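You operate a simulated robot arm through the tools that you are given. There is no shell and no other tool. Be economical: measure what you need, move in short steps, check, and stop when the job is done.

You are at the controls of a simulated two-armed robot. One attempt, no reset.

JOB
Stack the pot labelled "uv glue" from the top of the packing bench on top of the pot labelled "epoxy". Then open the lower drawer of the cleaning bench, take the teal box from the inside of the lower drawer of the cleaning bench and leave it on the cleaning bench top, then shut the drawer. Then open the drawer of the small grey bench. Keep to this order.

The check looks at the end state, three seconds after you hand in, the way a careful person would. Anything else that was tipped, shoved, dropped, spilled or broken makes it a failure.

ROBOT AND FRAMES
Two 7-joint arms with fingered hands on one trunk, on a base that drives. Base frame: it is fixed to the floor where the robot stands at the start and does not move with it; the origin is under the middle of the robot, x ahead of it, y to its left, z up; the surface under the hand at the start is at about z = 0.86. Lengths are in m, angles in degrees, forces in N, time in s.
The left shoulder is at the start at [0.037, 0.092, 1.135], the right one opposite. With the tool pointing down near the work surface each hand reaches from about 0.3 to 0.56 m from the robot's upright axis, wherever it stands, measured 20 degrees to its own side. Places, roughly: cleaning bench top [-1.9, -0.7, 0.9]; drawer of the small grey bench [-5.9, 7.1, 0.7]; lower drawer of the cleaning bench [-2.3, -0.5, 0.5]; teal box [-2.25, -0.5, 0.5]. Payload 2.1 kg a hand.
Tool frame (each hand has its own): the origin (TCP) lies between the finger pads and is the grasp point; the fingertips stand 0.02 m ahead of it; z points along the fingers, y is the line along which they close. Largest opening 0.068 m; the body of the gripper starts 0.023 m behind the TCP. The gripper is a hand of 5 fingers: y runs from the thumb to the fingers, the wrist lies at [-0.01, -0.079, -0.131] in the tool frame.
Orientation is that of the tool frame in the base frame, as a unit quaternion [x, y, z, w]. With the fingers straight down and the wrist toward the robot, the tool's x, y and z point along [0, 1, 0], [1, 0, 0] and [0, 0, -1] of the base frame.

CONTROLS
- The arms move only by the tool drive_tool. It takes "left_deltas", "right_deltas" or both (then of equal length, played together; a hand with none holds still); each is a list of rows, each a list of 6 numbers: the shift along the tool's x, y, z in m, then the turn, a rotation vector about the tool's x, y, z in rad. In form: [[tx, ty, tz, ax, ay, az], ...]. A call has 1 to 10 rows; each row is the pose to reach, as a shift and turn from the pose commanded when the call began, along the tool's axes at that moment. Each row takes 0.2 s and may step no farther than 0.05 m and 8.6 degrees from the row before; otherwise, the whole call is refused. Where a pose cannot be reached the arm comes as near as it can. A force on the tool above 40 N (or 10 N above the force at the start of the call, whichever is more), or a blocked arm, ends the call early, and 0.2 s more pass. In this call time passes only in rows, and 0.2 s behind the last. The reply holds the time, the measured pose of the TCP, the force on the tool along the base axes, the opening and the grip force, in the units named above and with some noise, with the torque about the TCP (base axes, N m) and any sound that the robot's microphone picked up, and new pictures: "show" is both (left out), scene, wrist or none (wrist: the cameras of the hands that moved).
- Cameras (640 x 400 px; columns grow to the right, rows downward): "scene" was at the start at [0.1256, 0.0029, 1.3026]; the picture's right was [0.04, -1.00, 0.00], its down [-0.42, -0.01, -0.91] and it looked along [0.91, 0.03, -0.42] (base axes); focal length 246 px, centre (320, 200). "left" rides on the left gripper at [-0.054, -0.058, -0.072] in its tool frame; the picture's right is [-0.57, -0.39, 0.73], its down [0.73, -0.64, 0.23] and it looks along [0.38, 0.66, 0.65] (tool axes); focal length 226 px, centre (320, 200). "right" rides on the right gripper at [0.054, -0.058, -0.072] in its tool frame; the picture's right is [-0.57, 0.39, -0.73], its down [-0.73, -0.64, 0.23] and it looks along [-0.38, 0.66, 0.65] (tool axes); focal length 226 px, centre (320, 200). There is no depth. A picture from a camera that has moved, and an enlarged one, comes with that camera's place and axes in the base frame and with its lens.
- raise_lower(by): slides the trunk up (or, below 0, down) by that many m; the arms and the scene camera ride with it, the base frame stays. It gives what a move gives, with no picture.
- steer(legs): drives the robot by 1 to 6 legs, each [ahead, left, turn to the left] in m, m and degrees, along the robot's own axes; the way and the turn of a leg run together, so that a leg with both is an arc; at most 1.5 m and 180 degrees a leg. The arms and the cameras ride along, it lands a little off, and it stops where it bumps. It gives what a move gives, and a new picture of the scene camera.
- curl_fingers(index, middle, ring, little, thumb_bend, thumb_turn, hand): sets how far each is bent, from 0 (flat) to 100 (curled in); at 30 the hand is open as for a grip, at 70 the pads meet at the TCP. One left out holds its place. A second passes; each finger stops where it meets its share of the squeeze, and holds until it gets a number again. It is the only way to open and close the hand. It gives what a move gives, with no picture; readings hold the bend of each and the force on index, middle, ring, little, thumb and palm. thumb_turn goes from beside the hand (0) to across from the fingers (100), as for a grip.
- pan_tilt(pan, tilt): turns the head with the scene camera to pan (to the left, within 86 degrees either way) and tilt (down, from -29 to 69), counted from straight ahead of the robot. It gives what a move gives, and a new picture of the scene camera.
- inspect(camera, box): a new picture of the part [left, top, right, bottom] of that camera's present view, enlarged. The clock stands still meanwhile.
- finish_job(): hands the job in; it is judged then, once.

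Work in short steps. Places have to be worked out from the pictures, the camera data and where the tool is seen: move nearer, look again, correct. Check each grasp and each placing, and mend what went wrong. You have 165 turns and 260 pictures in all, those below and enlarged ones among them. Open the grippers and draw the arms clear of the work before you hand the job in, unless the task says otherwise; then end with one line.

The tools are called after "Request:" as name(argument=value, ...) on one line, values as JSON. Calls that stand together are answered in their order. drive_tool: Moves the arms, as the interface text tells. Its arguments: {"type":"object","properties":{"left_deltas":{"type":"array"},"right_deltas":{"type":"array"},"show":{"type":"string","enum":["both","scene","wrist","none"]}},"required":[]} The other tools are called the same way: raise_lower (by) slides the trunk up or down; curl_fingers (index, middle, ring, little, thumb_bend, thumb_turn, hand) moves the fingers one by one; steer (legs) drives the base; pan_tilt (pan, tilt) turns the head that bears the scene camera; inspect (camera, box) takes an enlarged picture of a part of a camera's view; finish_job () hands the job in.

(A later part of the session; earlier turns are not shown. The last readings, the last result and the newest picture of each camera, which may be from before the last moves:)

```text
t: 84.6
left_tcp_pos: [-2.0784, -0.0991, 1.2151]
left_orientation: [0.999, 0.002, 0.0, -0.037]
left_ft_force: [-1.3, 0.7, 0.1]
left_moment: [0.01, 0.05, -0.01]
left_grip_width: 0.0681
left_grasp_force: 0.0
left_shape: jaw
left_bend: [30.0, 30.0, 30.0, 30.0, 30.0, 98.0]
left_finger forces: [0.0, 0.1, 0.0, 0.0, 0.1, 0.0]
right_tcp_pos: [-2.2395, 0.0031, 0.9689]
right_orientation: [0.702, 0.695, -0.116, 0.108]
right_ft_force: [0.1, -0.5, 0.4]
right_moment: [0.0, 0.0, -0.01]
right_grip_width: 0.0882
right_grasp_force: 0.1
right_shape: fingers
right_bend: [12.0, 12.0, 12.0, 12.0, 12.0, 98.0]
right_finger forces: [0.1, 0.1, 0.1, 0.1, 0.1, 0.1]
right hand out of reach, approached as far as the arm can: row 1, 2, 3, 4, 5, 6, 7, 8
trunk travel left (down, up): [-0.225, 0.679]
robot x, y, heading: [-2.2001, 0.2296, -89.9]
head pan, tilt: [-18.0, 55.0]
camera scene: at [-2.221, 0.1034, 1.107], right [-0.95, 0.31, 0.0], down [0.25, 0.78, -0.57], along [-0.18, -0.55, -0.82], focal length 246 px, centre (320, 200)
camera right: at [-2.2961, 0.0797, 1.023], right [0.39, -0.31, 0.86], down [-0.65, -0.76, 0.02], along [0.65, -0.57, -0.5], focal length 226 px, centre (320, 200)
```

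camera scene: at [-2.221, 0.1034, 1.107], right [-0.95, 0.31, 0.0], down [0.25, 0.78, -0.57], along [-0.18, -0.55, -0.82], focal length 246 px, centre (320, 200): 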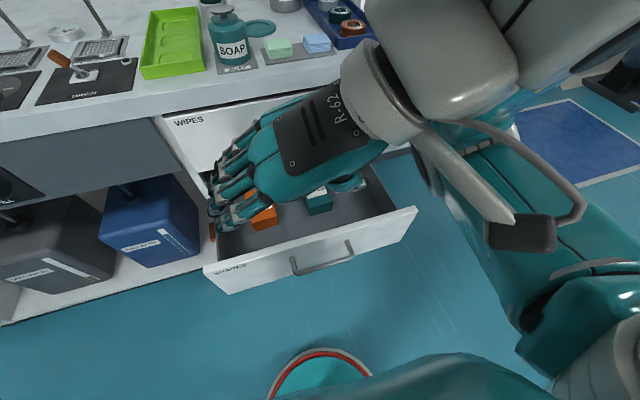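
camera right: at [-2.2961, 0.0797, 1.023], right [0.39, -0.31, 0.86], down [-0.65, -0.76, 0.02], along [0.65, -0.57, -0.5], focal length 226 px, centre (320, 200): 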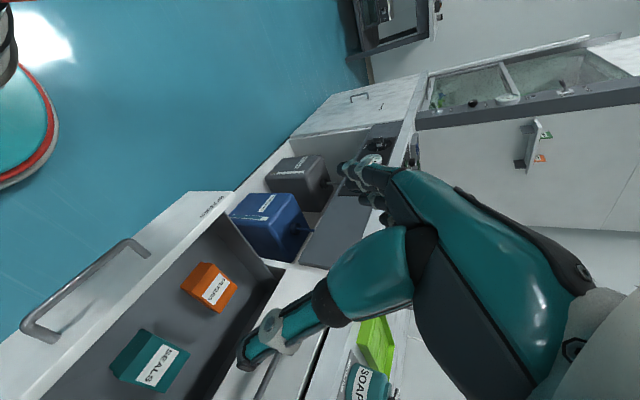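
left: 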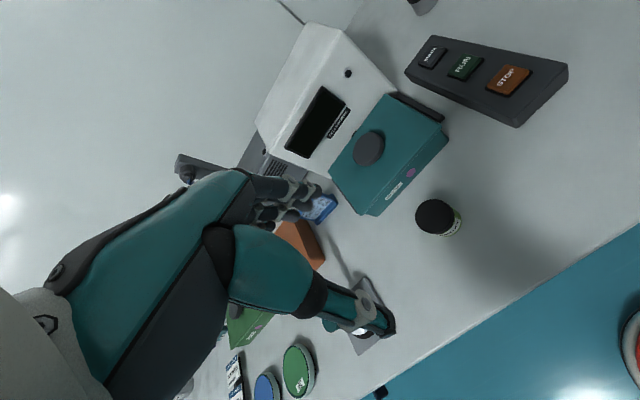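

That hand yaw is unnatural for the right arm. The opposite direction (palm facing left) should suit it, so I'll first unwind to the default orientation, further from the body.

Request:
drive_tool(right_deltas=[[-0.014, -0.0048, 0.0068, 0.0225, 0.0242, 0.145], [-0.028, -0.0096, 0.0135, 0.045, 0.0485, 0.29], [-0.042, -0.0144, 0.02, 0.0675, 0.0727, 0.435], [-0.056, -0.019, 0.027, 0.09, 0.097, 0.58], [-0.07, -0.024, 0.034, 0.1125, 0.121, 0.725], [-0.084, -0.029, 0.04, 0.135, 0.1454, 0.87], [-0.098, -0.034, 0.047, 0.1575, 0.17, 1.015], [-0.112, -0.038, 0.054, 0.18, 0.194, 1.16], [-0.126, -0.043, 0.061, 0.2025, 0.218, 1.305], [-0.14, -0.048, 0.067, 0.225, 0.242, 1.45]], show="scene")

```text
t: 86.8
left_tcp_pos: [-2.0777, -0.0994, 1.2158]
left_orientation: [0.999, 0.002, 0.0, -0.037]
left_ft_force: [-0.5, -0.8, 0.1]
left_moment: [0.0, 0.02, 0.02]
left_grip_width: 0.068
left_grasp_force: 0.1
left_shape: jaw
left_bend: [30.0, 30.0, 30.0, 30.0, 30.0, 98.0]
left_finger forces: [0.0, 0.1, 0.0, 0.0, 0.0, 0.1]
right_tcp_pos: [-2.2775, -0.153, 0.9588]
right_orientation: [0.998, 0.05, -0.011, 0.025]
right_ft_force: [0.8, -0.3, 0.2]
right_moment: [0.03, -0.01, 0.04]
right_grip_width: 0.0883
right_grasp_force: 0.0
right_shape: fingers
right_bend: [12.0, 12.0, 12.0, 12.0, 12.0, 98.0]
right_finger forces: [0.0, 0.1, 0.0, 0.1, 0.0, 0.0]
trunk travel left (down, up): [-0.225, 0.679]
robot x, y, heading: [-2.1989, 0.2277, -89.9]
head pan, tilt: [-18.0, 55.0]
camera scene: at [-2.2208, 0.1035, 1.107], right [-0.95, 0.31, 0.0], down [0.25, 0.78, -0.57], along [-0.18, -0.55, -0.82], focal length 246 px, centre (320, 200)
```

scene: 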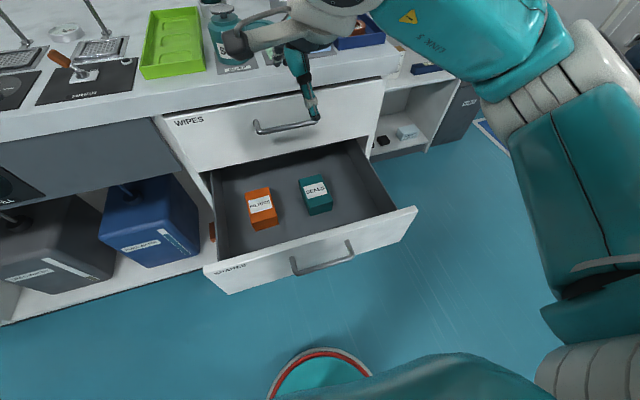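

Now I'll rotate the hand +90° (palm facing left).

Request:
drive_tool(right_deltas=[[0, 0, 0, -0.005, 0.002, 0.148], [0, 0, 0, -0.01, 0.004, 0.296], [0, 0, 0, -0.015, 0.006, 0.444], [0, 0, 0, -0.02, 0.008, 0.592], [-0.01, 0, 0, -0.025, 0.01, 0.74], [-0.02, 0, 0, -0.025, 0.01, 0.888], [-0.03, 0, 0, -0.025, 0.01, 1.036], [-0.04, 0, 0, -0.025, 0.01, 1.184], [-0.04, 0.01, 0, -0.025, 0.01, 1.332], [-0.04, 0.02, 0, -0.025, 0.01, 1.48]], show="scene")

```text
t: 89.0
left_tcp_pos: [-2.0781, -0.1009, 1.2141]
left_orientation: [0.999, 0.002, 0.0, -0.037]
left_ft_force: [-0.3, 0.0, 0.7]
left_moment: [-0.01, 0.0, -0.01]
left_grip_width: 0.0678
left_grasp_force: 0.0
left_shape: jaw
left_bend: [30.0, 30.0, 30.0, 30.0, 30.0, 98.0]
left_finger forces: [0.0, 0.0, 0.0, 0.0, 0.1, 0.0]
right_tcp_pos: [-2.3155, -0.177, 0.9623]
right_orientation: [0.772, -0.635, 0.014, 0.038]
right_ft_force: [0.1, -0.1, -0.6]
right_moment: [0.05, 0.01, -0.03]
right_grip_width: 0.0884
right_grasp_force: 0.1
right_shape: fingers
right_bend: [12.0, 12.0, 12.0, 12.0, 12.0, 98.0]
right_finger forces: [0.0, 0.1, 0.0, 0.1, 0.0, 0.0]
trunk travel left (down, up): [-0.225, 0.679]
robot x, y, heading: [-2.1993, 0.2287, -89.8]
head pan, tilt: [-18.0, 55.0]
camera scene: at [-2.2208, 0.1034, 1.107], right [-0.95, 0.31, 0.0], down [0.25, 0.78, -0.57], along [-0.18, -0.55, -0.82], focal length 246 px, centre (320, 200)
```

scene: 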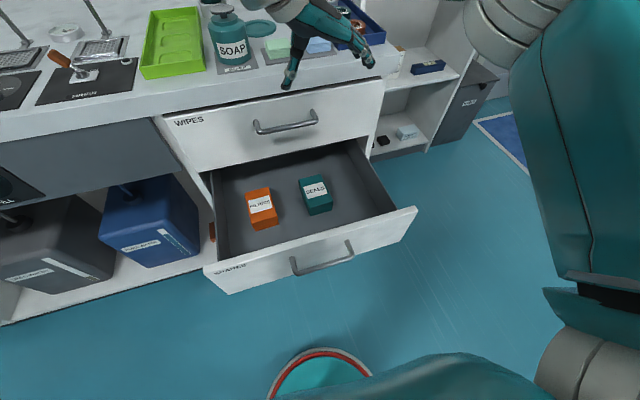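

The opposite yaw works. I'll finish squaring it up, add a slight forward tilt, then lower the trunk 0.2 m.

Request:
drive_tool(right_deltas=[[0.01, 0.003, 0, 0, 0.06, 0.06], [0.02, 0.006, 0, 0.0, 0.12, 0.12], [0.035, 0.01, 0, 0.0, 0.18, 0.19], [0.04, 0.013, 0, 0, 0.24, 0.19]], show="none")

Request:
raise_lower(by=-0.2)

Request:
pan_tilt(pan=-18, tilt=50)

Request:
inspect(camera="right", box=[0, 0, 640, 400])

```text
t: 90.0
left_tcp_pos: [-2.0774, -0.1008, 1.2161]
left_orientation: [0.999, 0.002, 0.0, -0.037]
left_ft_force: [0.5, -0.5, 0.1]
left_moment: [-0.02, 0.0, 0.04]
left_grip_width: 0.0678
left_grasp_force: 0.1
left_shape: jaw
left_bend: [30.0, 30.0, 30.0, 30.0, 30.0, 98.0]
left_finger forces: [0.0, 0.0, 0.1, 0.1, 0.1, 0.1]
right_tcp_pos: [-2.3188, -0.2192, 0.9644]
right_orientation: [0.702, -0.695, 0.109, 0.111]
right_ft_force: [0.4, -0.1, 0.9]
right_moment: [-0.01, 0.0, -0.01]
right_grip_width: 0.0882
right_grasp_force: 0.0
right_shape: fingers
right_bend: [12.0, 12.0, 12.0, 12.0, 12.0, 98.0]
right_finger forces: [0.0, 0.0, 0.0, 0.0, 0.0, 0.1]
trunk travel left (down, up): [-0.225, 0.679]
robot x, y, heading: [-2.1965, 0.2317, -89.9]
head pan, tilt: [-18.0, 55.0]
```

```text
t: 92.2
left_tcp_pos: [-2.0762, -0.1353, 0.9932]
left_orientation: [0.997, 0.002, -0.001, -0.076]
left_ft_force: [0.3, -0.5, 0.4]
left_moment: [-0.03, 0.0, 0.0]
left_grip_width: 0.0675
left_grasp_force: 0.0
left_shape: jaw
left_bend: [30.0, 30.0, 30.0, 30.0, 30.0, 98.0]
left_finger forces: [0.1, 0.1, 0.1, 0.0, 0.1, 0.0]
right_tcp_pos: [-2.3197, -0.2185, 0.7652]
right_orientation: [0.702, -0.695, 0.11, 0.111]
right_ft_force: [-0.6, -0.2, -0.3]
right_moment: [-0.01, -0.01, 0.0]
right_grip_width: 0.0885
right_grasp_force: 0.0
right_shape: fingers
right_bend: [12.0, 12.0, 12.0, 12.0, 12.0, 98.0]
right_finger forces: [0.0, 0.0, 0.0, 0.0, 0.1, 0.0]
trunk travel left (down, up): [-0.025, 0.879]
robot x, y, heading: [-2.199, 0.2312, -89.8]
head pan, tilt: [-18.0, 55.0]
```

```text
t: 92.8
left_tcp_pos: [-2.0778, -0.1348, 0.9921]
left_orientation: [0.997, 0.002, 0.0, -0.077]
left_ft_force: [-0.4, 0.2, 1.1]
left_moment: [-0.02, 0.02, 0.02]
left_grip_width: 0.0679
left_grasp_force: 0.2
left_shape: jaw
left_bend: [30.0, 30.0, 30.0, 30.0, 30.0, 98.0]
left_finger forces: [0.0, 0.1, 0.0, 0.1, 0.0, 0.0]
right_tcp_pos: [-2.3191, -0.2189, 0.7656]
right_orientation: [0.702, -0.695, 0.11, 0.111]
right_ft_force: [0.1, -0.3, -0.4]
right_moment: [0.02, 0.01, 0.0]
right_grip_width: 0.0881
right_grasp_force: 0.1
right_shape: fingers
right_bend: [12.0, 12.0, 12.0, 12.0, 12.0, 98.0]
right_finger forces: [0.0, 0.0, 0.1, 0.0, 0.0, 0.0]
trunk travel left (down, up): [-0.025, 0.879]
robot x, y, heading: [-2.1972, 0.2294, -89.7]
head pan, tilt: [-18.0, 50.0]
camera scene: at [-2.2221, 0.049, 0.9085], right [-0.95, 0.31, 0.0], down [0.23, 0.73, -0.64], along [-0.2, -0.61, -0.77], focal length 246 px, centre (320, 200)
```

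scene: 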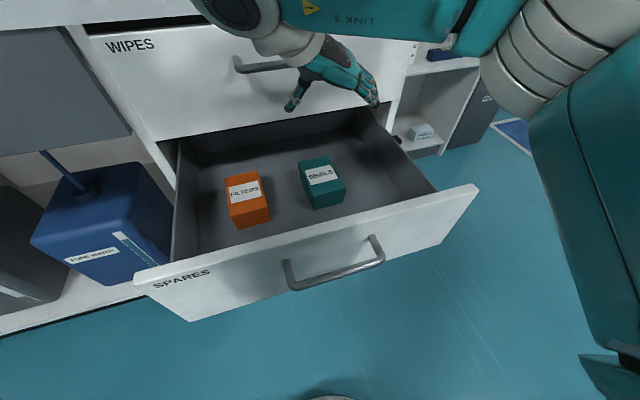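

```text
1.00 times, centred on (320, 200) of right (not enlarged: the box is as wide or as high as the picture)
camera zoom: at [-2.261, -0.2479, 0.8515], right [-0.39, 0.76, 0.52], down [0.63, 0.63, -0.45], along [-0.67, 0.15, -0.73], focal length 226 px, centre (320, 200)
```

zoom: 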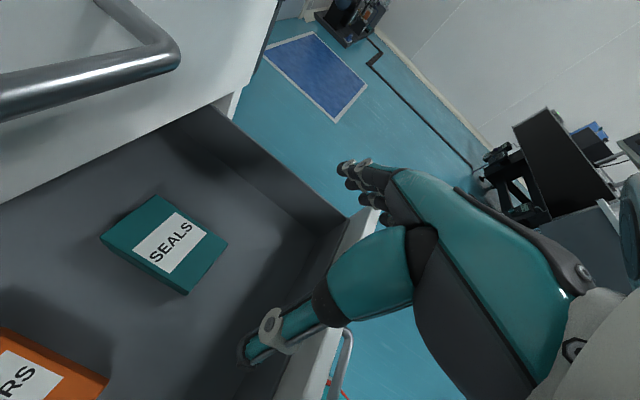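

Combining the four sightlines puts the box top centre at about (-2.345, -0.321, 0.525). I'll zoom both cameras to firm up the size.

Request:
inspect(camera="scene", box=[270, 130, 370, 230])

Request:
inspect(camera="right", box=[60, 150, 300, 350])

```text
4.00 times, centred on (320, 180) of scene
camera zoom: at [-2.2221, 0.049, 0.9085], right [-0.95, 0.31, 0.0], down [0.23, 0.73, -0.64], along [-0.2, -0.61, -0.77], focal length 983 px, centre (320, 280)
```

zoom: 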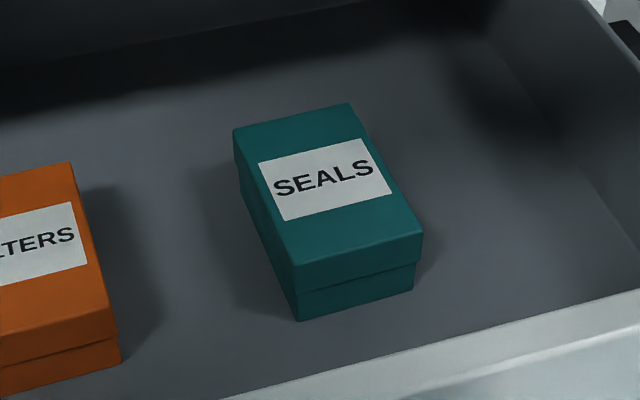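

```text
2.00 times, centred on (180, 250) of right
camera zoom: at [-2.261, -0.2479, 0.8515], right [-0.39, 0.76, 0.52], down [0.63, 0.63, -0.45], along [-0.67, 0.15, -0.73], focal length 452 px, centre (600, 100)
```

zoom: 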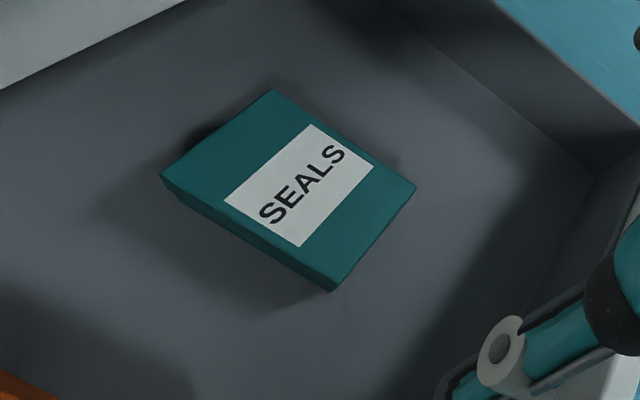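

The box is 0.068 wide and 0.107 long, with its top centre at (-2.344, -0.314, 0.535) and the drawer floor at about 0.49. I'll move down to just above it.

Request:
drive_tool(right_deltas=[[0.005, 0.0055, 0.037, 0, 0, 0], [0.011, 0.011, 0.074, 0, 0, 0], [0.0165, 0.0165, 0.11, 0, 0, 0], [0.022, 0.022, 0.147, 0, 0, 0], [0.0275, 0.0272, 0.175, 0, 0, 0]], show="both")

Request:
inspect(camera="scene", box=[250, 100, 410, 240])

```text
t: 94.0
left_tcp_pos: [-2.0781, -0.1359, 0.9919]
left_orientation: [0.997, 0.002, 0.0, -0.076]
left_ft_force: [-0.5, 0.3, -0.6]
left_moment: [-0.03, 0.0, 0.04]
left_grip_width: 0.0677
left_grasp_force: 0.1
left_shape: jaw
left_bend: [30.0, 30.0, 30.0, 30.0, 30.0, 98.0]
left_finger forces: [0.1, 0.0, 0.0, 0.0, 0.0, 0.0]
right_tcp_pos: [-2.3461, -0.2999, 0.6096]
right_orientation: [0.702, -0.695, 0.11, 0.111]
right_ft_force: [-0.8, -0.1, 0.5]
right_moment: [0.03, 0.0, 0.03]
right_grip_width: 0.0883
right_grasp_force: 0.1
right_shape: fingers
right_bend: [12.0, 12.0, 12.0, 12.0, 12.0, 98.0]
right_finger forces: [0.1, 0.0, 0.0, 0.0, 0.0, 0.0]
trunk travel left (down, up): [-0.025, 0.879]
robot x, y, heading: [-2.2012, 0.2266, -90.1]
head pan, tilt: [-18.0, 50.0]
camera scene: at [-2.2221, 0.0491, 0.9086], right [-0.95, 0.31, 0.0], down [0.23, 0.73, -0.64], along [-0.2, -0.61, -0.77], focal length 246 px, centre (320, 200)
camera right: at [-2.287, -0.3276, 0.6951], right [-0.39, 0.76, 0.52], down [0.63, 0.63, -0.45], along [-0.67, 0.15, -0.73], focal length 226 px, centre (320, 200)
```

scene: 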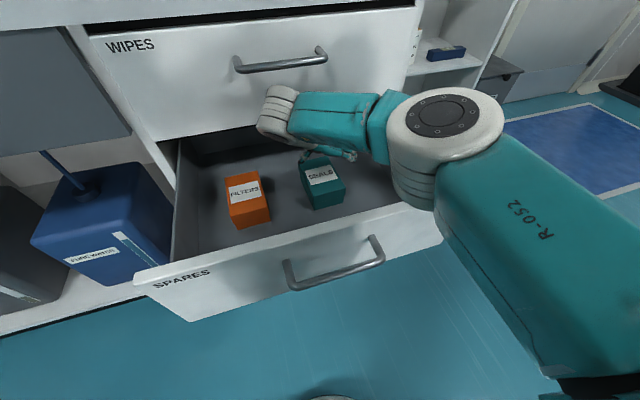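
right: 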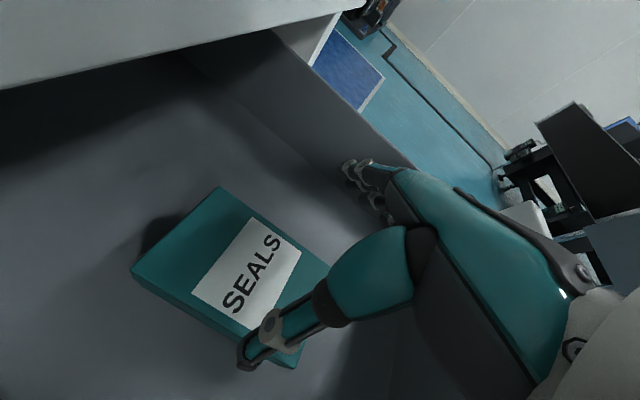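

```text
2.86 times, centred on (330, 170) of scene
camera zoom: at [-2.2221, 0.0491, 0.9086], right [-0.95, 0.31, 0.0], down [0.23, 0.73, -0.64], along [-0.2, -0.61, -0.77], focal length 702 px, centre (291, 286)
```

zoom: 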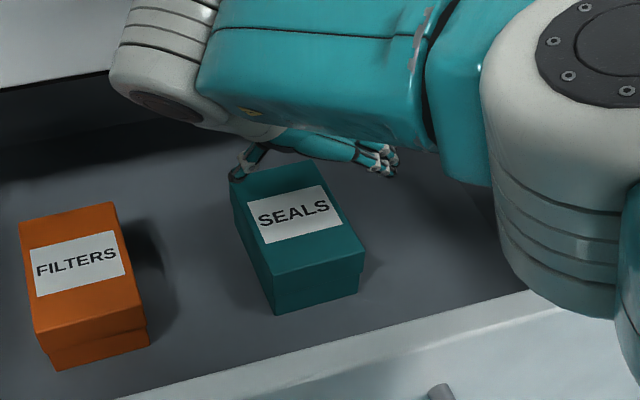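

Alignment is good; I'll shift 3 mm and descend vertically onto the box.

Request:
drive_tool(right_deltas=[[-0.0066, -0.003, 0.024, 0, 0, 0], [-0.0132, -0.003, 0.046, 0, 0, 0], [-0.019, -0.003, 0.067, 0, 0, 0], [-0.0234, -0.003, 0.081, 0, 0, 0]], show="both")

```text
t: 95.1
left_tcp_pos: [-2.0756, -0.1321, 0.9929]
left_orientation: [0.997, 0.003, -0.001, -0.075]
left_ft_force: [0.1, -0.1, 0.1]
left_moment: [0.01, -0.02, 0.01]
left_grip_width: 0.0677
left_grasp_force: 0.2
left_shape: jaw
left_bend: [30.0, 30.0, 30.0, 30.0, 30.0, 98.0]
left_finger forces: [0.0, 0.0, 0.0, 0.0, 0.0, 0.0]
right_tcp_pos: [-2.3437, -0.3036, 0.5313]
right_orientation: [0.703, -0.692, 0.114, 0.118]
right_ft_force: [5.7, -1.0, 28.6]
right_moment: [0.52, -0.06, 0.21]
right_grip_width: 0.0918
right_grasp_force: 14.9
right_shape: fingers
right_bend: [12.0, 12.0, 12.0, 4.0, 0.0, 93.0]
right_finger forces: [0.0, 0.0, 0.7, 12.9, 17.3, 0.1]
trunk travel left (down, up): [-0.025, 0.879]
robot x, y, heading: [-2.198, 0.226, -89.6]
head pan, tilt: [-18.0, 50.0]
stopped in row 4 (right hand): the force on the tool passed its limit at 44 N (the readings are from after the stop); the commanded pose is now the measured one
camera scene: at [-2.221, 0.0509, 0.9094], right [-0.95, 0.3, 0.0], down [0.23, 0.73, -0.64], along [-0.2, -0.61, -0.76], focal length 246 px, centre (320, 200)
camera right: at [-2.2834, -0.3313, 0.618], right [-0.39, 0.77, 0.51], down [0.63, 0.63, -0.46], along [-0.67, 0.14, -0.73], focal length 226 px, centre (320, 200)
```

scene: 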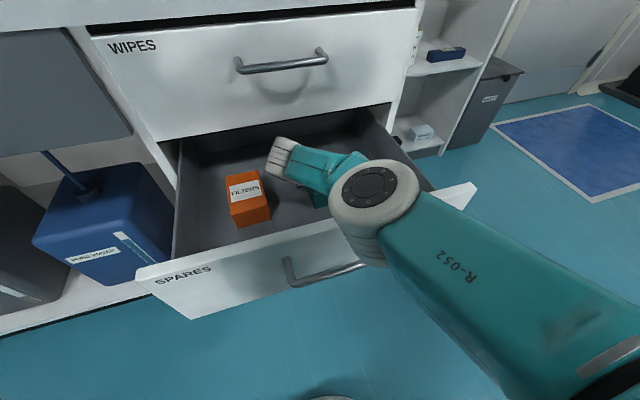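
right: 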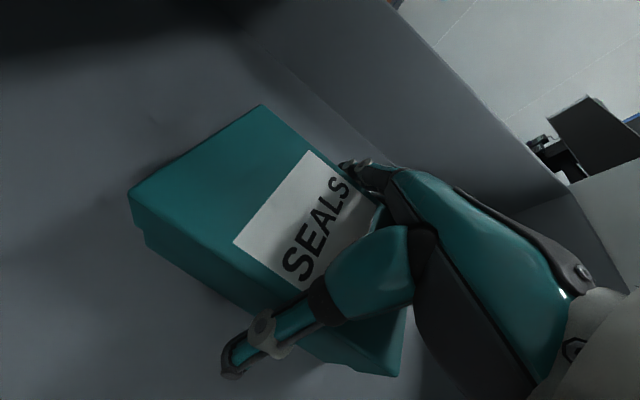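

The thumb and little finger seem to have reached the drawer floor, straddling the box. I'll raise 1 cm and close.

Request:
drive_tool(right_deltas=[[0.003, 0, -0.01, 0, 0, 0]], show="none")

Request:
curl_fingers(hand="right", index=45, middle=45, ring=45, little=45, thumb_bend=45)

Request:
inspect(camera="right", box=[100, 80, 460, 400])

```text
t: 95.5
left_tcp_pos: [-2.0766, -0.1353, 0.9904]
left_orientation: [0.997, 0.002, 0.0, -0.076]
left_ft_force: [0.1, 0.4, 0.0]
left_moment: [-0.02, -0.02, -0.03]
left_grip_width: 0.0677
left_grasp_force: 0.0
left_shape: jaw
left_bend: [30.0, 30.0, 30.0, 30.0, 30.0, 98.0]
left_finger forces: [0.0, 0.1, 0.0, 0.1, 0.1, 0.1]
right_tcp_pos: [-2.3433, -0.3022, 0.5376]
right_orientation: [0.702, -0.694, 0.112, 0.114]
right_ft_force: [-0.5, -1.0, 1.5]
right_moment: [0.01, -0.02, 0.03]
right_grip_width: 0.0896
right_grasp_force: 1.9
right_shape: fingers
right_bend: [12.0, 12.0, 12.0, 10.0, 9.0, 97.0]
right_finger forces: [0.0, 0.0, 0.0, 1.9, 1.7, 0.0]
trunk travel left (down, up): [-0.025, 0.879]
robot x, y, heading: [-2.2009, 0.2289, -89.7]
head pan, tilt: [-18.0, 50.0]
```

```text
t: 96.5
left_tcp_pos: [-2.0781, -0.1342, 0.992]
left_orientation: [0.997, 0.001, 0.0, -0.076]
left_ft_force: [0.7, 0.1, 0.1]
left_moment: [-0.04, 0.01, 0.01]
left_grip_width: 0.0678
left_grasp_force: 0.1
left_shape: jaw
left_bend: [30.0, 30.0, 30.0, 30.0, 30.0, 98.0]
left_finger forces: [0.0, 0.1, 0.0, 0.1, 0.0, 0.0]
right_tcp_pos: [-2.3439, -0.3029, 0.5382]
right_orientation: [0.702, -0.694, 0.112, 0.116]
right_ft_force: [-5.6, -0.3, 12.8]
right_moment: [0.27, 0.5, 0.16]
right_grip_width: 0.072
right_grasp_force: 24.8
right_shape: fingers
right_bend: [28.0, 39.0, 39.0, 40.0, 16.0, 93.0]
right_finger forces: [10.7, 3.2, 2.7, 14.5, 19.2, 0.1]
trunk travel left (down, up): [-0.025, 0.879]
robot x, y, heading: [-2.1996, 0.2301, -89.6]
head pan, tilt: [-18.0, 50.0]
```

```text
1.25 times, centred on (280, 240) of right
camera zoom: at [-2.2849, -0.3307, 0.6257], right [-0.39, 0.76, 0.51], down [0.63, 0.63, -0.46], along [-0.67, 0.14, -0.73], focal length 283 px, centre (370, 150)
```

zoom: 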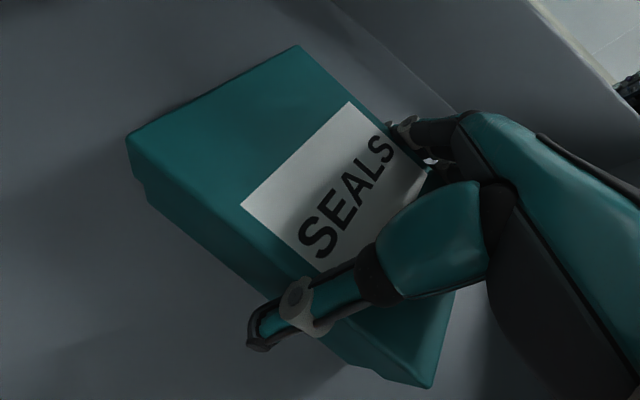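

The hand grips the box's near half. I'll try a gentle lift and check.

Request:
drive_tool(right_deltas=[[0.003, 0, -0.01, 0, 0, 0], [0.009, 0, -0.03, 0, 0, 0]], show="wrist")

Request:
inspect(camera="scene", box=[220, 100, 440, 260])

```text
t: 97.1
left_tcp_pos: [-2.0771, -0.1346, 0.9917]
left_orientation: [0.997, 0.002, -0.001, -0.076]
left_ft_force: [0.5, 0.7, 0.1]
left_moment: [-0.01, 0.03, -0.02]
left_grip_width: 0.0678
left_grasp_force: 0.1
left_shape: jaw
left_bend: [30.0, 30.0, 30.0, 30.0, 30.0, 98.0]
left_finger forces: [0.0, 0.0, 0.1, 0.0, 0.1, 0.1]
right_tcp_pos: [-2.3433, -0.3023, 0.5688]
right_orientation: [0.703, -0.693, 0.112, 0.115]
right_ft_force: [-0.9, -1.2, -1.6]
right_moment: [0.02, -0.01, -0.01]
right_grip_width: 0.0717
right_grasp_force: 21.2
right_shape: fingers
right_bend: [29.0, 40.0, 41.0, 41.0, 17.0, 91.0]
right_finger forces: [9.0, 2.6, 1.9, 8.0, 20.1, 0.0]
trunk travel left (down, up): [-0.025, 0.879]
robot x, y, heading: [-2.1967, 0.2309, -89.8]
head pan, tilt: [-18.0, 50.0]
camera right: at [-2.2836, -0.3301, 0.6559], right [-0.39, 0.76, 0.51], down [0.63, 0.63, -0.45], along [-0.67, 0.15, -0.73], focal length 226 px, centre (320, 200)
```

right: 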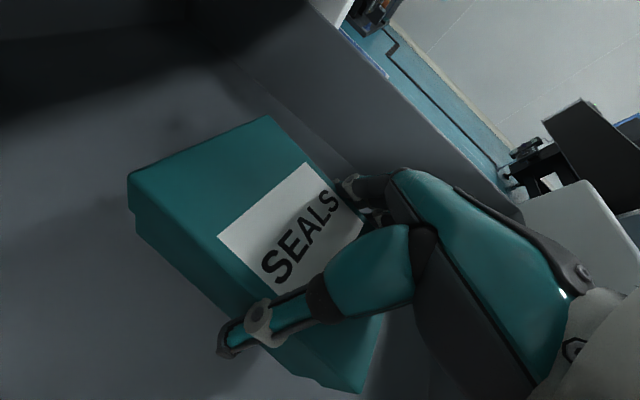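

```text
2.50 times, centred on (330, 180) of scene
camera zoom: at [-2.2218, 0.0489, 0.9085], right [-0.95, 0.3, 0.0], down [0.23, 0.73, -0.64], along [-0.2, -0.61, -0.77], focal length 614 px, centre (295, 250)
```

zoom: 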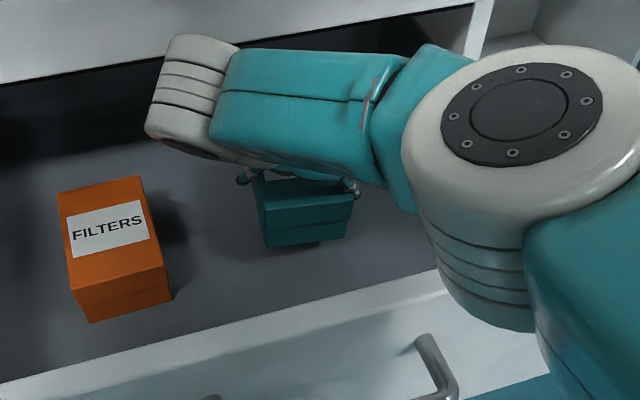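

The box is held and lifted. I'll lift 4 cm more, then back the base 0.1 m so the box clears the upper handle and bench edge before raising.

Request:
drive_tool(right_deltas=[[-0.002, 0, -0.02, 0, 0, 0], [-0.006, 0, -0.042, 0, 0, 0]], show="none")

Request:
steer(legs=[[-0.1, 0, 0]])

```text
t: 97.7
left_tcp_pos: [-2.0776, -0.1352, 0.991]
left_orientation: [0.997, 0.003, -0.001, -0.076]
left_ft_force: [-0.1, -0.2, 0.5]
left_moment: [0.05, 0.01, -0.01]
left_grip_width: 0.0678
left_grasp_force: 0.0
left_shape: jaw
left_bend: [30.0, 30.0, 30.0, 30.0, 30.0, 98.0]
left_finger forces: [0.0, 0.0, 0.1, 0.0, 0.0, 0.1]
right_tcp_pos: [-2.3446, -0.2852, 0.6086]
right_orientation: [0.702, -0.694, 0.111, 0.115]
right_ft_force: [-0.5, -0.1, -1.0]
right_moment: [0.0, 0.03, 0.01]
right_grip_width: 0.0719
right_grasp_force: 21.1
right_shape: fingers
right_bend: [29.0, 40.0, 41.0, 41.0, 17.0, 91.0]
right_finger forces: [9.0, 2.5, 1.9, 8.0, 20.1, 0.0]
trunk travel left (down, up): [-0.025, 0.879]
robot x, y, heading: [-2.2035, 0.2266, -89.8]
head pan, tilt: [-18.0, 50.0]
```

```text
t: 98.8
left_tcp_pos: [-2.0783, -0.0344, 0.9921]
left_orientation: [0.997, 0.001, 0.0, -0.076]
left_ft_force: [0.3, -0.5, -0.8]
left_moment: [0.0, 0.02, -0.02]
left_grip_width: 0.0676
left_grasp_force: 0.1
left_shape: jaw
left_bend: [30.0, 30.0, 30.0, 30.0, 30.0, 98.0]
left_finger forces: [0.0, 0.0, 0.0, 0.0, 0.0, 0.1]
right_tcp_pos: [-2.3447, -0.1842, 0.6083]
right_orientation: [0.703, -0.693, 0.112, 0.115]
right_ft_force: [0.1, 1.2, -1.4]
right_moment: [-0.01, -0.02, -0.01]
right_grip_width: 0.0717
right_grasp_force: 21.1
right_shape: fingers
right_bend: [29.0, 40.0, 41.0, 41.0, 17.0, 91.0]
right_finger forces: [8.9, 2.7, 1.9, 7.9, 19.9, 0.1]
trunk travel left (down, up): [-0.025, 0.879]
robot x, y, heading: [-2.2002, 0.3282, -90.0]
head pan, tilt: [-18.0, 50.0]
camera scene: at [-2.2226, 0.1492, 0.9085], right [-0.95, 0.31, 0.0], down [0.23, 0.73, -0.64], along [-0.2, -0.61, -0.77], focal length 246 px, centre (320, 200)
```

scene: 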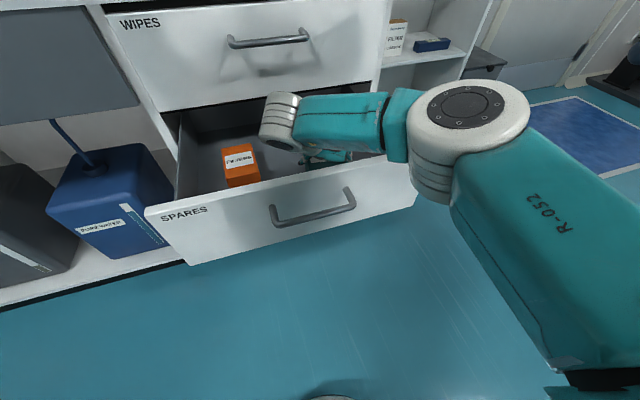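

The box is still held. I'll raise the trunk 0.40 m and then look at the bench top for a free spot.

Request:
raise_lower(by=0.4)

Request:
pan_tilt(pan=5, tilt=35)

Request:
inspect(camera="right", box=[0, 0, 640, 400])

```text
t: 102.7
left_tcp_pos: [-2.0782, 0.0506, 1.4452]
left_orientation: [1.0, 0.001, -0.001, 0.017]
left_ft_force: [0.3, -0.2, -0.3]
left_moment: [0.01, -0.01, 0.01]
left_grip_width: 0.0678
left_grasp_force: 0.1
left_shape: jaw
left_bend: [30.0, 30.0, 30.0, 30.0, 30.0, 98.0]
left_finger forces: [0.1, 0.0, 0.0, 0.0, 0.0, 0.0]
right_tcp_pos: [-2.3461, -0.1784, 1.0471]
right_orientation: [0.697, -0.689, 0.139, 0.142]
right_ft_force: [-0.2, -0.6, -1.1]
right_moment: [0.02, -0.04, -0.01]
right_grip_width: 0.0713
right_grasp_force: 20.0
right_shape: fingers
right_bend: [29.0, 40.0, 41.0, 41.0, 17.0, 91.0]
right_finger forces: [8.7, 2.5, 1.8, 7.5, 19.1, 0.0]
trunk travel left (down, up): [-0.425, 0.479]
robot x, y, heading: [-2.2013, 0.33, -90.0]
head pan, tilt: [-18.0, 50.0]
```

```text
t: 103.5
left_tcp_pos: [-2.0787, 0.0504, 1.447]
left_orientation: [1.0, 0.001, 0.0, 0.017]
left_ft_force: [1.0, 0.0, -0.2]
left_moment: [-0.01, -0.01, 0.0]
left_grip_width: 0.0677
left_grasp_force: 0.0
left_shape: jaw
left_bend: [30.0, 30.0, 30.0, 30.0, 30.0, 98.0]
left_finger forces: [0.1, 0.1, 0.1, 0.1, 0.1, 0.0]
right_tcp_pos: [-2.3465, -0.1783, 1.0464]
right_orientation: [0.697, -0.689, 0.139, 0.142]
right_ft_force: [-1.0, -1.3, -1.8]
right_moment: [-0.02, -0.01, 0.03]
right_grip_width: 0.0718
right_grasp_force: 19.4
right_shape: fingers
right_bend: [29.0, 40.0, 41.0, 41.0, 17.0, 91.0]
right_finger forces: [8.6, 2.5, 1.8, 7.5, 19.1, 0.1]
trunk travel left (down, up): [-0.425, 0.479]
robot x, y, heading: [-2.199, 0.3292, -89.8]
head pan, tilt: [5.0, 35.0]
camera scene: at [-2.1913, 0.2144, 1.337], right [-1.0, -0.09, 0.0], down [-0.05, 0.57, -0.82], along [0.07, -0.82, -0.57], focal length 246 px, centre (320, 200)
```

scene: 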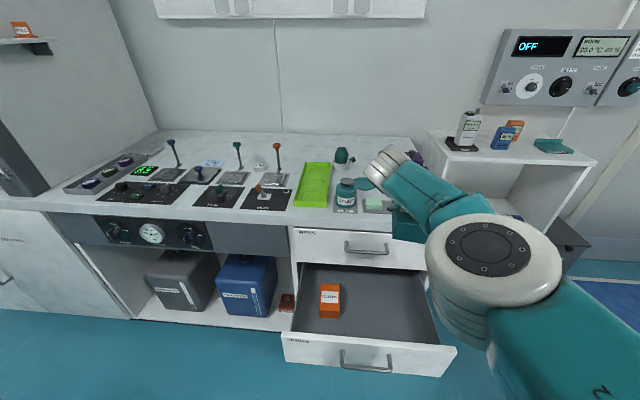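

```text
1.00 times, centred on (320, 200) of right (not enlarged: the box is as wide or as high as the picture)
camera zoom: at [-2.2868, -0.1994, 1.1354], right [-0.39, 0.8, 0.45], down [0.63, 0.59, -0.5], along [-0.67, 0.09, -0.74], focal length 226 px, centre (320, 200)
```

zoom: 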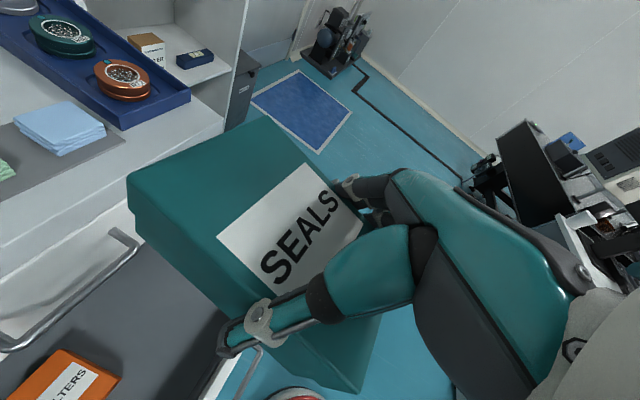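

I'll zoom in on the bench top to find a clear patch.

Request:
inspect(camera="scene", box=[40, 110, 440, 260])

```text
1.60 times, centred on (240, 185) of scene
camera zoom: at [-2.1913, 0.2144, 1.337], right [-1.0, -0.09, 0.0], down [-0.05, 0.57, -0.82], along [0.07, -0.82, -0.57], focal length 393 px, centre (448, 224)
```

zoom: 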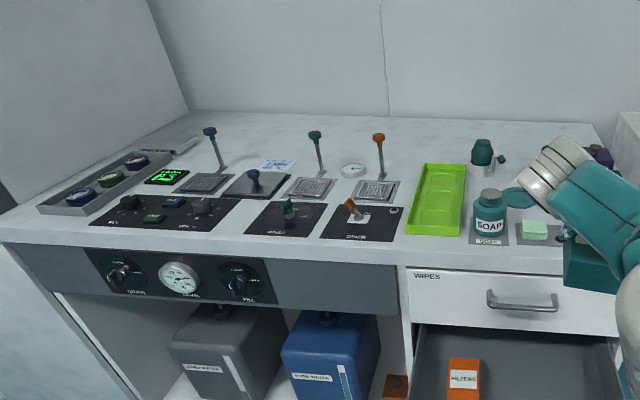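

Free space is tight from this angle. I'll raise the trunk further for a top-down view of the bench.

Request:
raise_lower(by=0.35)

Request:
pan_tilt(pan=10, tilt=50)

Request:
pan_tilt(pan=35, tilt=45)

```text
t: 107.0
left_tcp_pos: [-2.0783, 0.0662, 1.8035]
left_orientation: [0.999, 0.001, -0.002, 0.033]
left_ft_force: [0.2, 0.0, 0.2]
left_moment: [0.01, 0.01, 0.01]
left_grip_width: 0.0677
left_grasp_force: 0.0
left_shape: jaw
left_bend: [30.0, 30.0, 30.0, 30.0, 30.0, 98.0]
left_finger forces: [0.0, 0.0, 0.0, 0.0, 0.0, 0.1]
right_tcp_pos: [-2.3454, -0.1729, 1.4201]
right_orientation: [0.693, -0.686, 0.155, 0.159]
right_ft_force: [0.5, -0.3, -0.7]
right_moment: [0.03, 0.02, -0.02]
right_grip_width: 0.0714
right_grasp_force: 19.6
right_shape: fingers
right_bend: [29.0, 40.0, 41.0, 41.0, 17.0, 91.0]
right_finger forces: [8.6, 2.6, 1.8, 7.4, 18.7, 0.1]
trunk travel left (down, up): [-0.775, 0.129]
robot x, y, heading: [-2.1949, 0.3294, -89.9]
head pan, tilt: [5.0, 35.0]
```

```text
t: 107.7
left_tcp_pos: [-2.0782, 0.0661, 1.804]
left_orientation: [0.999, 0.001, -0.001, 0.034]
left_ft_force: [0.4, 0.3, 0.8]
left_moment: [-0.02, 0.02, -0.01]
left_grip_width: 0.0677
left_grasp_force: 0.0
left_shape: jaw
left_bend: [30.0, 30.0, 30.0, 30.0, 30.0, 98.0]
left_finger forces: [0.0, 0.0, 0.0, 0.0, 0.1, 0.0]
right_tcp_pos: [-2.3469, -0.1725, 1.4202]
right_orientation: [0.693, -0.686, 0.155, 0.158]
right_ft_force: [0.2, -0.7, -1.4]
right_moment: [-0.02, -0.02, -0.01]
right_grip_width: 0.0715
right_grasp_force: 19.6
right_shape: fingers
right_bend: [29.0, 40.0, 41.0, 41.0, 17.0, 91.0]
right_finger forces: [8.6, 2.5, 1.8, 7.3, 18.7, 0.1]
trunk travel left (down, up): [-0.775, 0.129]
robot x, y, heading: [-2.2009, 0.3273, -90.0]
head pan, tilt: [10.0, 50.0]
camera scene: at [-2.1857, 0.2425, 1.666], right [-0.98, -0.18, 0.0], down [-0.13, 0.75, -0.64], along [0.11, -0.63, -0.77], focal length 246 px, centre (320, 200)
```

scene: 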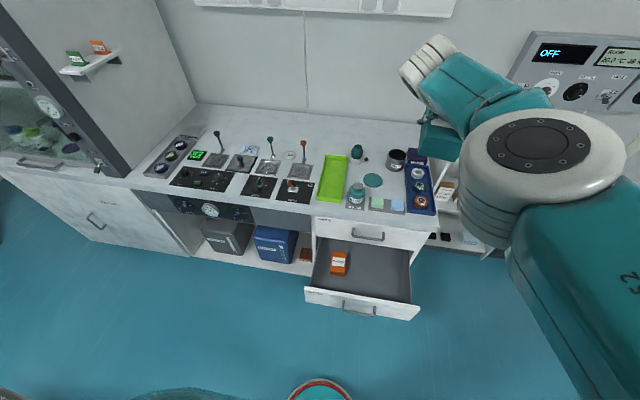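

```text
t: 108.6
left_tcp_pos: [-2.0773, 0.068, 1.8049]
left_orientation: [0.999, 0.001, -0.001, 0.034]
left_ft_force: [0.0, 0.1, 0.4]
left_moment: [-0.02, -0.03, 0.02]
left_grip_width: 0.0679
left_grasp_force: 0.1
left_shape: jaw
left_bend: [30.0, 30.0, 30.0, 30.0, 30.0, 98.0]
left_finger forces: [0.0, 0.0, 0.0, 0.0, 0.1, 0.1]
right_tcp_pos: [-2.3455, -0.1734, 1.4185]
right_orientation: [0.693, -0.686, 0.154, 0.158]
right_ft_force: [-0.1, -0.4, -0.4]
right_moment: [-0.01, -0.01, 0.04]
right_grip_width: 0.0714
right_grasp_force: 19.3
right_shape: fingers
right_bend: [29.0, 40.0, 41.0, 41.0, 17.0, 91.0]
right_finger forces: [8.6, 2.6, 1.8, 7.5, 18.7, 0.1]
trunk travel left (down, up): [-0.775, 0.129]
robot x, y, heading: [-2.2008, 0.3288, -90.0]
head pan, tilt: [35.0, 45.0]
camera scene: at [-2.1525, 0.2518, 1.6728], right [-0.82, -0.57, 0.0], down [-0.41, 0.58, -0.71], along [0.41, -0.58, -0.71], focal length 246 px, centre (320, 200)
```

scene: 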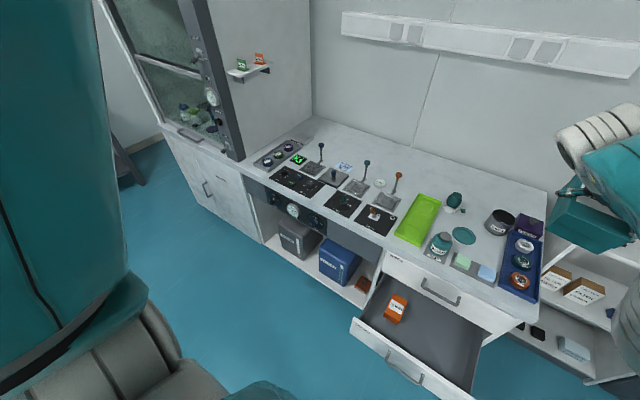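

The back strip along the wall looks clear, and maybe the area between the pump and the waste can. I'll zoom in.

Request:
inspect(camera="scene", box=[340, 140, 560, 310])

```text
2.35 times, centred on (450, 225) of scene
camera zoom: at [-2.1525, 0.2518, 1.6728], right [-0.82, -0.57, 0.0], down [-0.41, 0.58, -0.71], along [0.41, -0.58, -0.71], focal length 578 px, centre (14, 141)
```

zoom: 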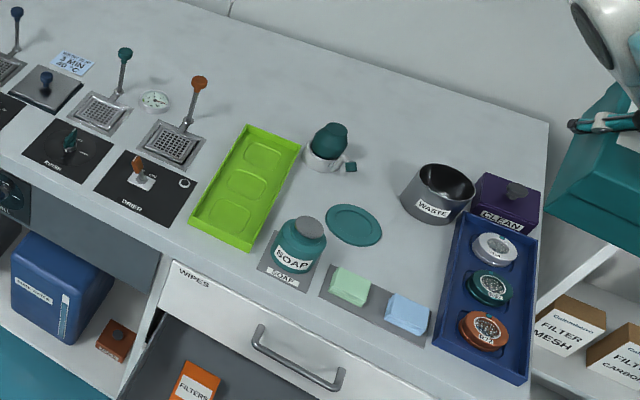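

Spots near the drawer are tight. I'll zoom on the left and back parts of the bench top as well.

Request:
inspect(camera="scene", box=[230, 100, 430, 250])

```text
2.67 times, centred on (330, 175) of scene
camera zoom: at [-2.1525, 0.2518, 1.6728], right [-0.82, -0.57, 0.0], down [-0.41, 0.58, -0.71], along [0.41, -0.58, -0.71], focal length 655 px, centre (293, 267)
```

zoom: 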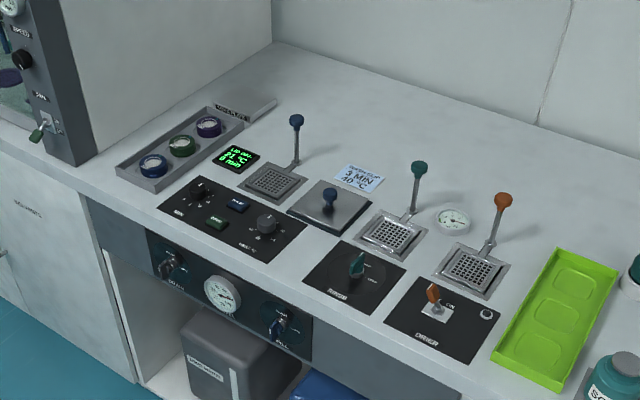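

The bench's rear band is free but far. I'll look more closely at the front edge and the patch between lid, waste can, blue tray and sponges.

Request:
inspect(camera="scene", box=[440, 190, 550, 300])

Request:
inspect(camera="scene", box=[380, 190, 470, 280])

```text
3.64 times, centred on (495, 245) of scene
camera zoom: at [-2.1525, 0.2518, 1.6728], right [-0.82, -0.57, 0.0], down [-0.41, 0.58, -0.71], along [0.41, -0.58, -0.71], focal length 894 px, centre (-316, 36)
```

zoom: 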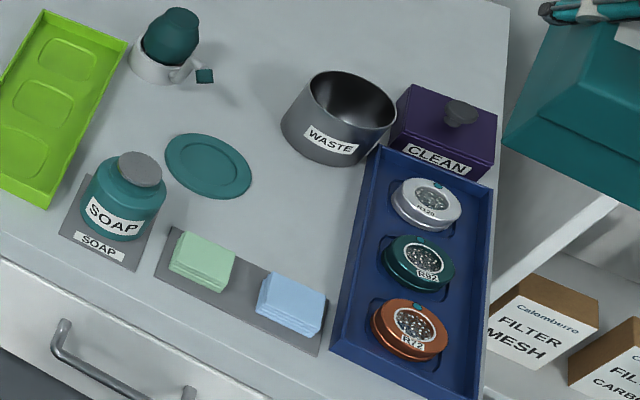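

```text
4.44 times, centred on (425, 235) of scene
camera zoom: at [-2.1525, 0.2518, 1.6728], right [-0.82, -0.57, 0.0], down [-0.41, 0.58, -0.71], along [0.41, -0.58, -0.71], focal length 1092 px, centre (-147, 44)
```

zoom: 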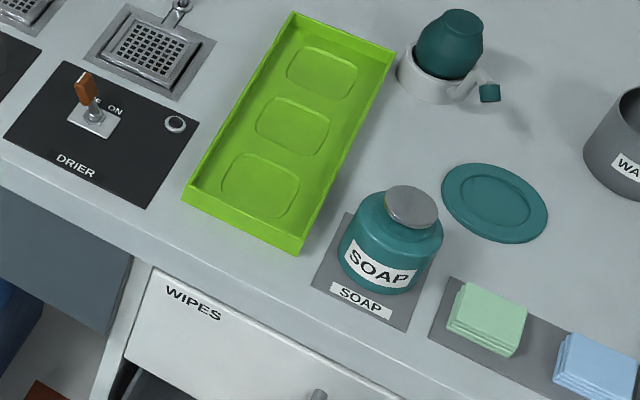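

The patch between lid, waste can, blue tray and sponge mat is free: x from -2.42 to -2.33, y from -0.63 to -0.47. I can reach it best from the bench's right end, facing +x with the default hand yaw. First I'll rotate the held box back to the default hand yaw, staying level.

Request:
drive_tool(right_deltas=[[0, 0, 0, 0, -0.125, 0]], show="none")

Request:
drive_tool(right_deltas=[[0, 0, 0, 0.047, 0, -0.14], [0, 0, 0, 0.094, 0, -0.28], [0, 0, 0, 0.14, 0, -0.42], [0, 0, 0, 0.187, 0, -0.56], [0, 0, 0, 0.234, 0, -0.7], [0, 0, 0, 0.281, 0, -0.84], [0, 0, 0, 0.327, 0, -0.98], [0, 0, 0, 0.374, 0, -1.12], [0, 0, 0, 0.421, 0, -1.26], [0, 0, 0, 0.468, 0, -1.4]], show="both")

```text
t: 109.0
left_tcp_pos: [-2.078, 0.0667, 1.8036]
left_orientation: [0.999, 0.001, 0.0, 0.033]
left_ft_force: [-0.2, -0.8, 0.4]
left_moment: [0.03, 0.04, 0.01]
left_grip_width: 0.0679
left_grasp_force: 0.0
left_shape: jaw
left_bend: [30.0, 30.0, 30.0, 30.0, 30.0, 98.0]
left_finger forces: [0.0, 0.1, 0.0, 0.0, 0.1, 0.0]
right_tcp_pos: [-2.3476, -0.1585, 1.4199]
right_orientation: [0.701, -0.695, 0.111, 0.115]
right_ft_force: [0.2, 0.5, -1.1]
right_moment: [-0.01, 0.0, 0.01]
right_grip_width: 0.0714
right_grasp_force: 19.3
right_shape: fingers
right_bend: [29.0, 40.0, 41.0, 42.0, 17.0, 91.0]
right_finger forces: [8.6, 2.5, 1.9, 7.3, 18.7, 0.0]
right hand out of reach, approached as far as the arm can: row 1
trunk travel left (down, up): [-0.775, 0.129]
robot x, y, heading: [-2.1969, 0.33, -89.8]
head pan, tilt: [35.0, 45.0]
```

```text
t: 111.2
left_tcp_pos: [-2.0792, 0.0654, 1.8026]
left_orientation: [0.999, 0.001, -0.001, 0.035]
left_ft_force: [-0.8, -0.1, -0.7]
left_moment: [0.0, 0.01, -0.01]
left_grip_width: 0.0678
left_grasp_force: 0.0
left_shape: jaw
left_bend: [30.0, 30.0, 30.0, 30.0, 30.0, 98.0]
left_finger forces: [0.0, 0.0, 0.0, 0.0, 0.1, 0.0]
right_tcp_pos: [-2.3498, -0.1591, 1.42]
right_orientation: [0.987, -0.042, 0.157, 0.007]
right_ft_force: [0.0, -0.8, -1.5]
right_moment: [0.01, 0.03, -0.01]
right_grip_width: 0.0706
right_grasp_force: 17.6
right_shape: fingers
right_bend: [29.0, 40.0, 41.0, 42.0, 19.0, 91.0]
right_finger forces: [8.1, 2.4, 1.7, 6.3, 17.0, 0.1]
trunk travel left (down, up): [-0.775, 0.129]
robot x, y, heading: [-2.2027, 0.3231, -90.1]
head pan, tilt: [35.0, 45.0]
camera scene: at [-2.1526, 0.2519, 1.6728], right [-0.82, -0.58, 0.0], down [-0.41, 0.58, -0.71], along [0.41, -0.58, -0.71], focal length 246 px, centre (320, 200)
camera right: at [-2.3149, -0.1023, 1.5068], right [-0.79, -0.32, 0.52], down [-0.57, 0.69, -0.45], along [-0.21, -0.65, -0.73], focal length 226 px, centre (320, 200)
```

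scene: 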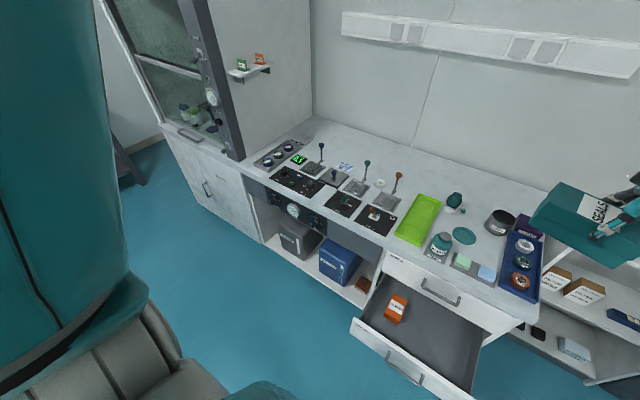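
right: 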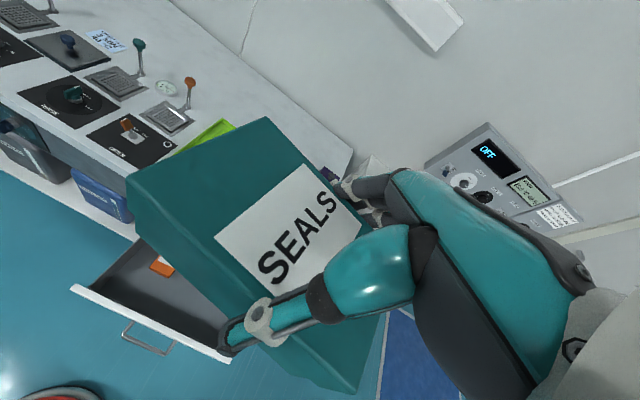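

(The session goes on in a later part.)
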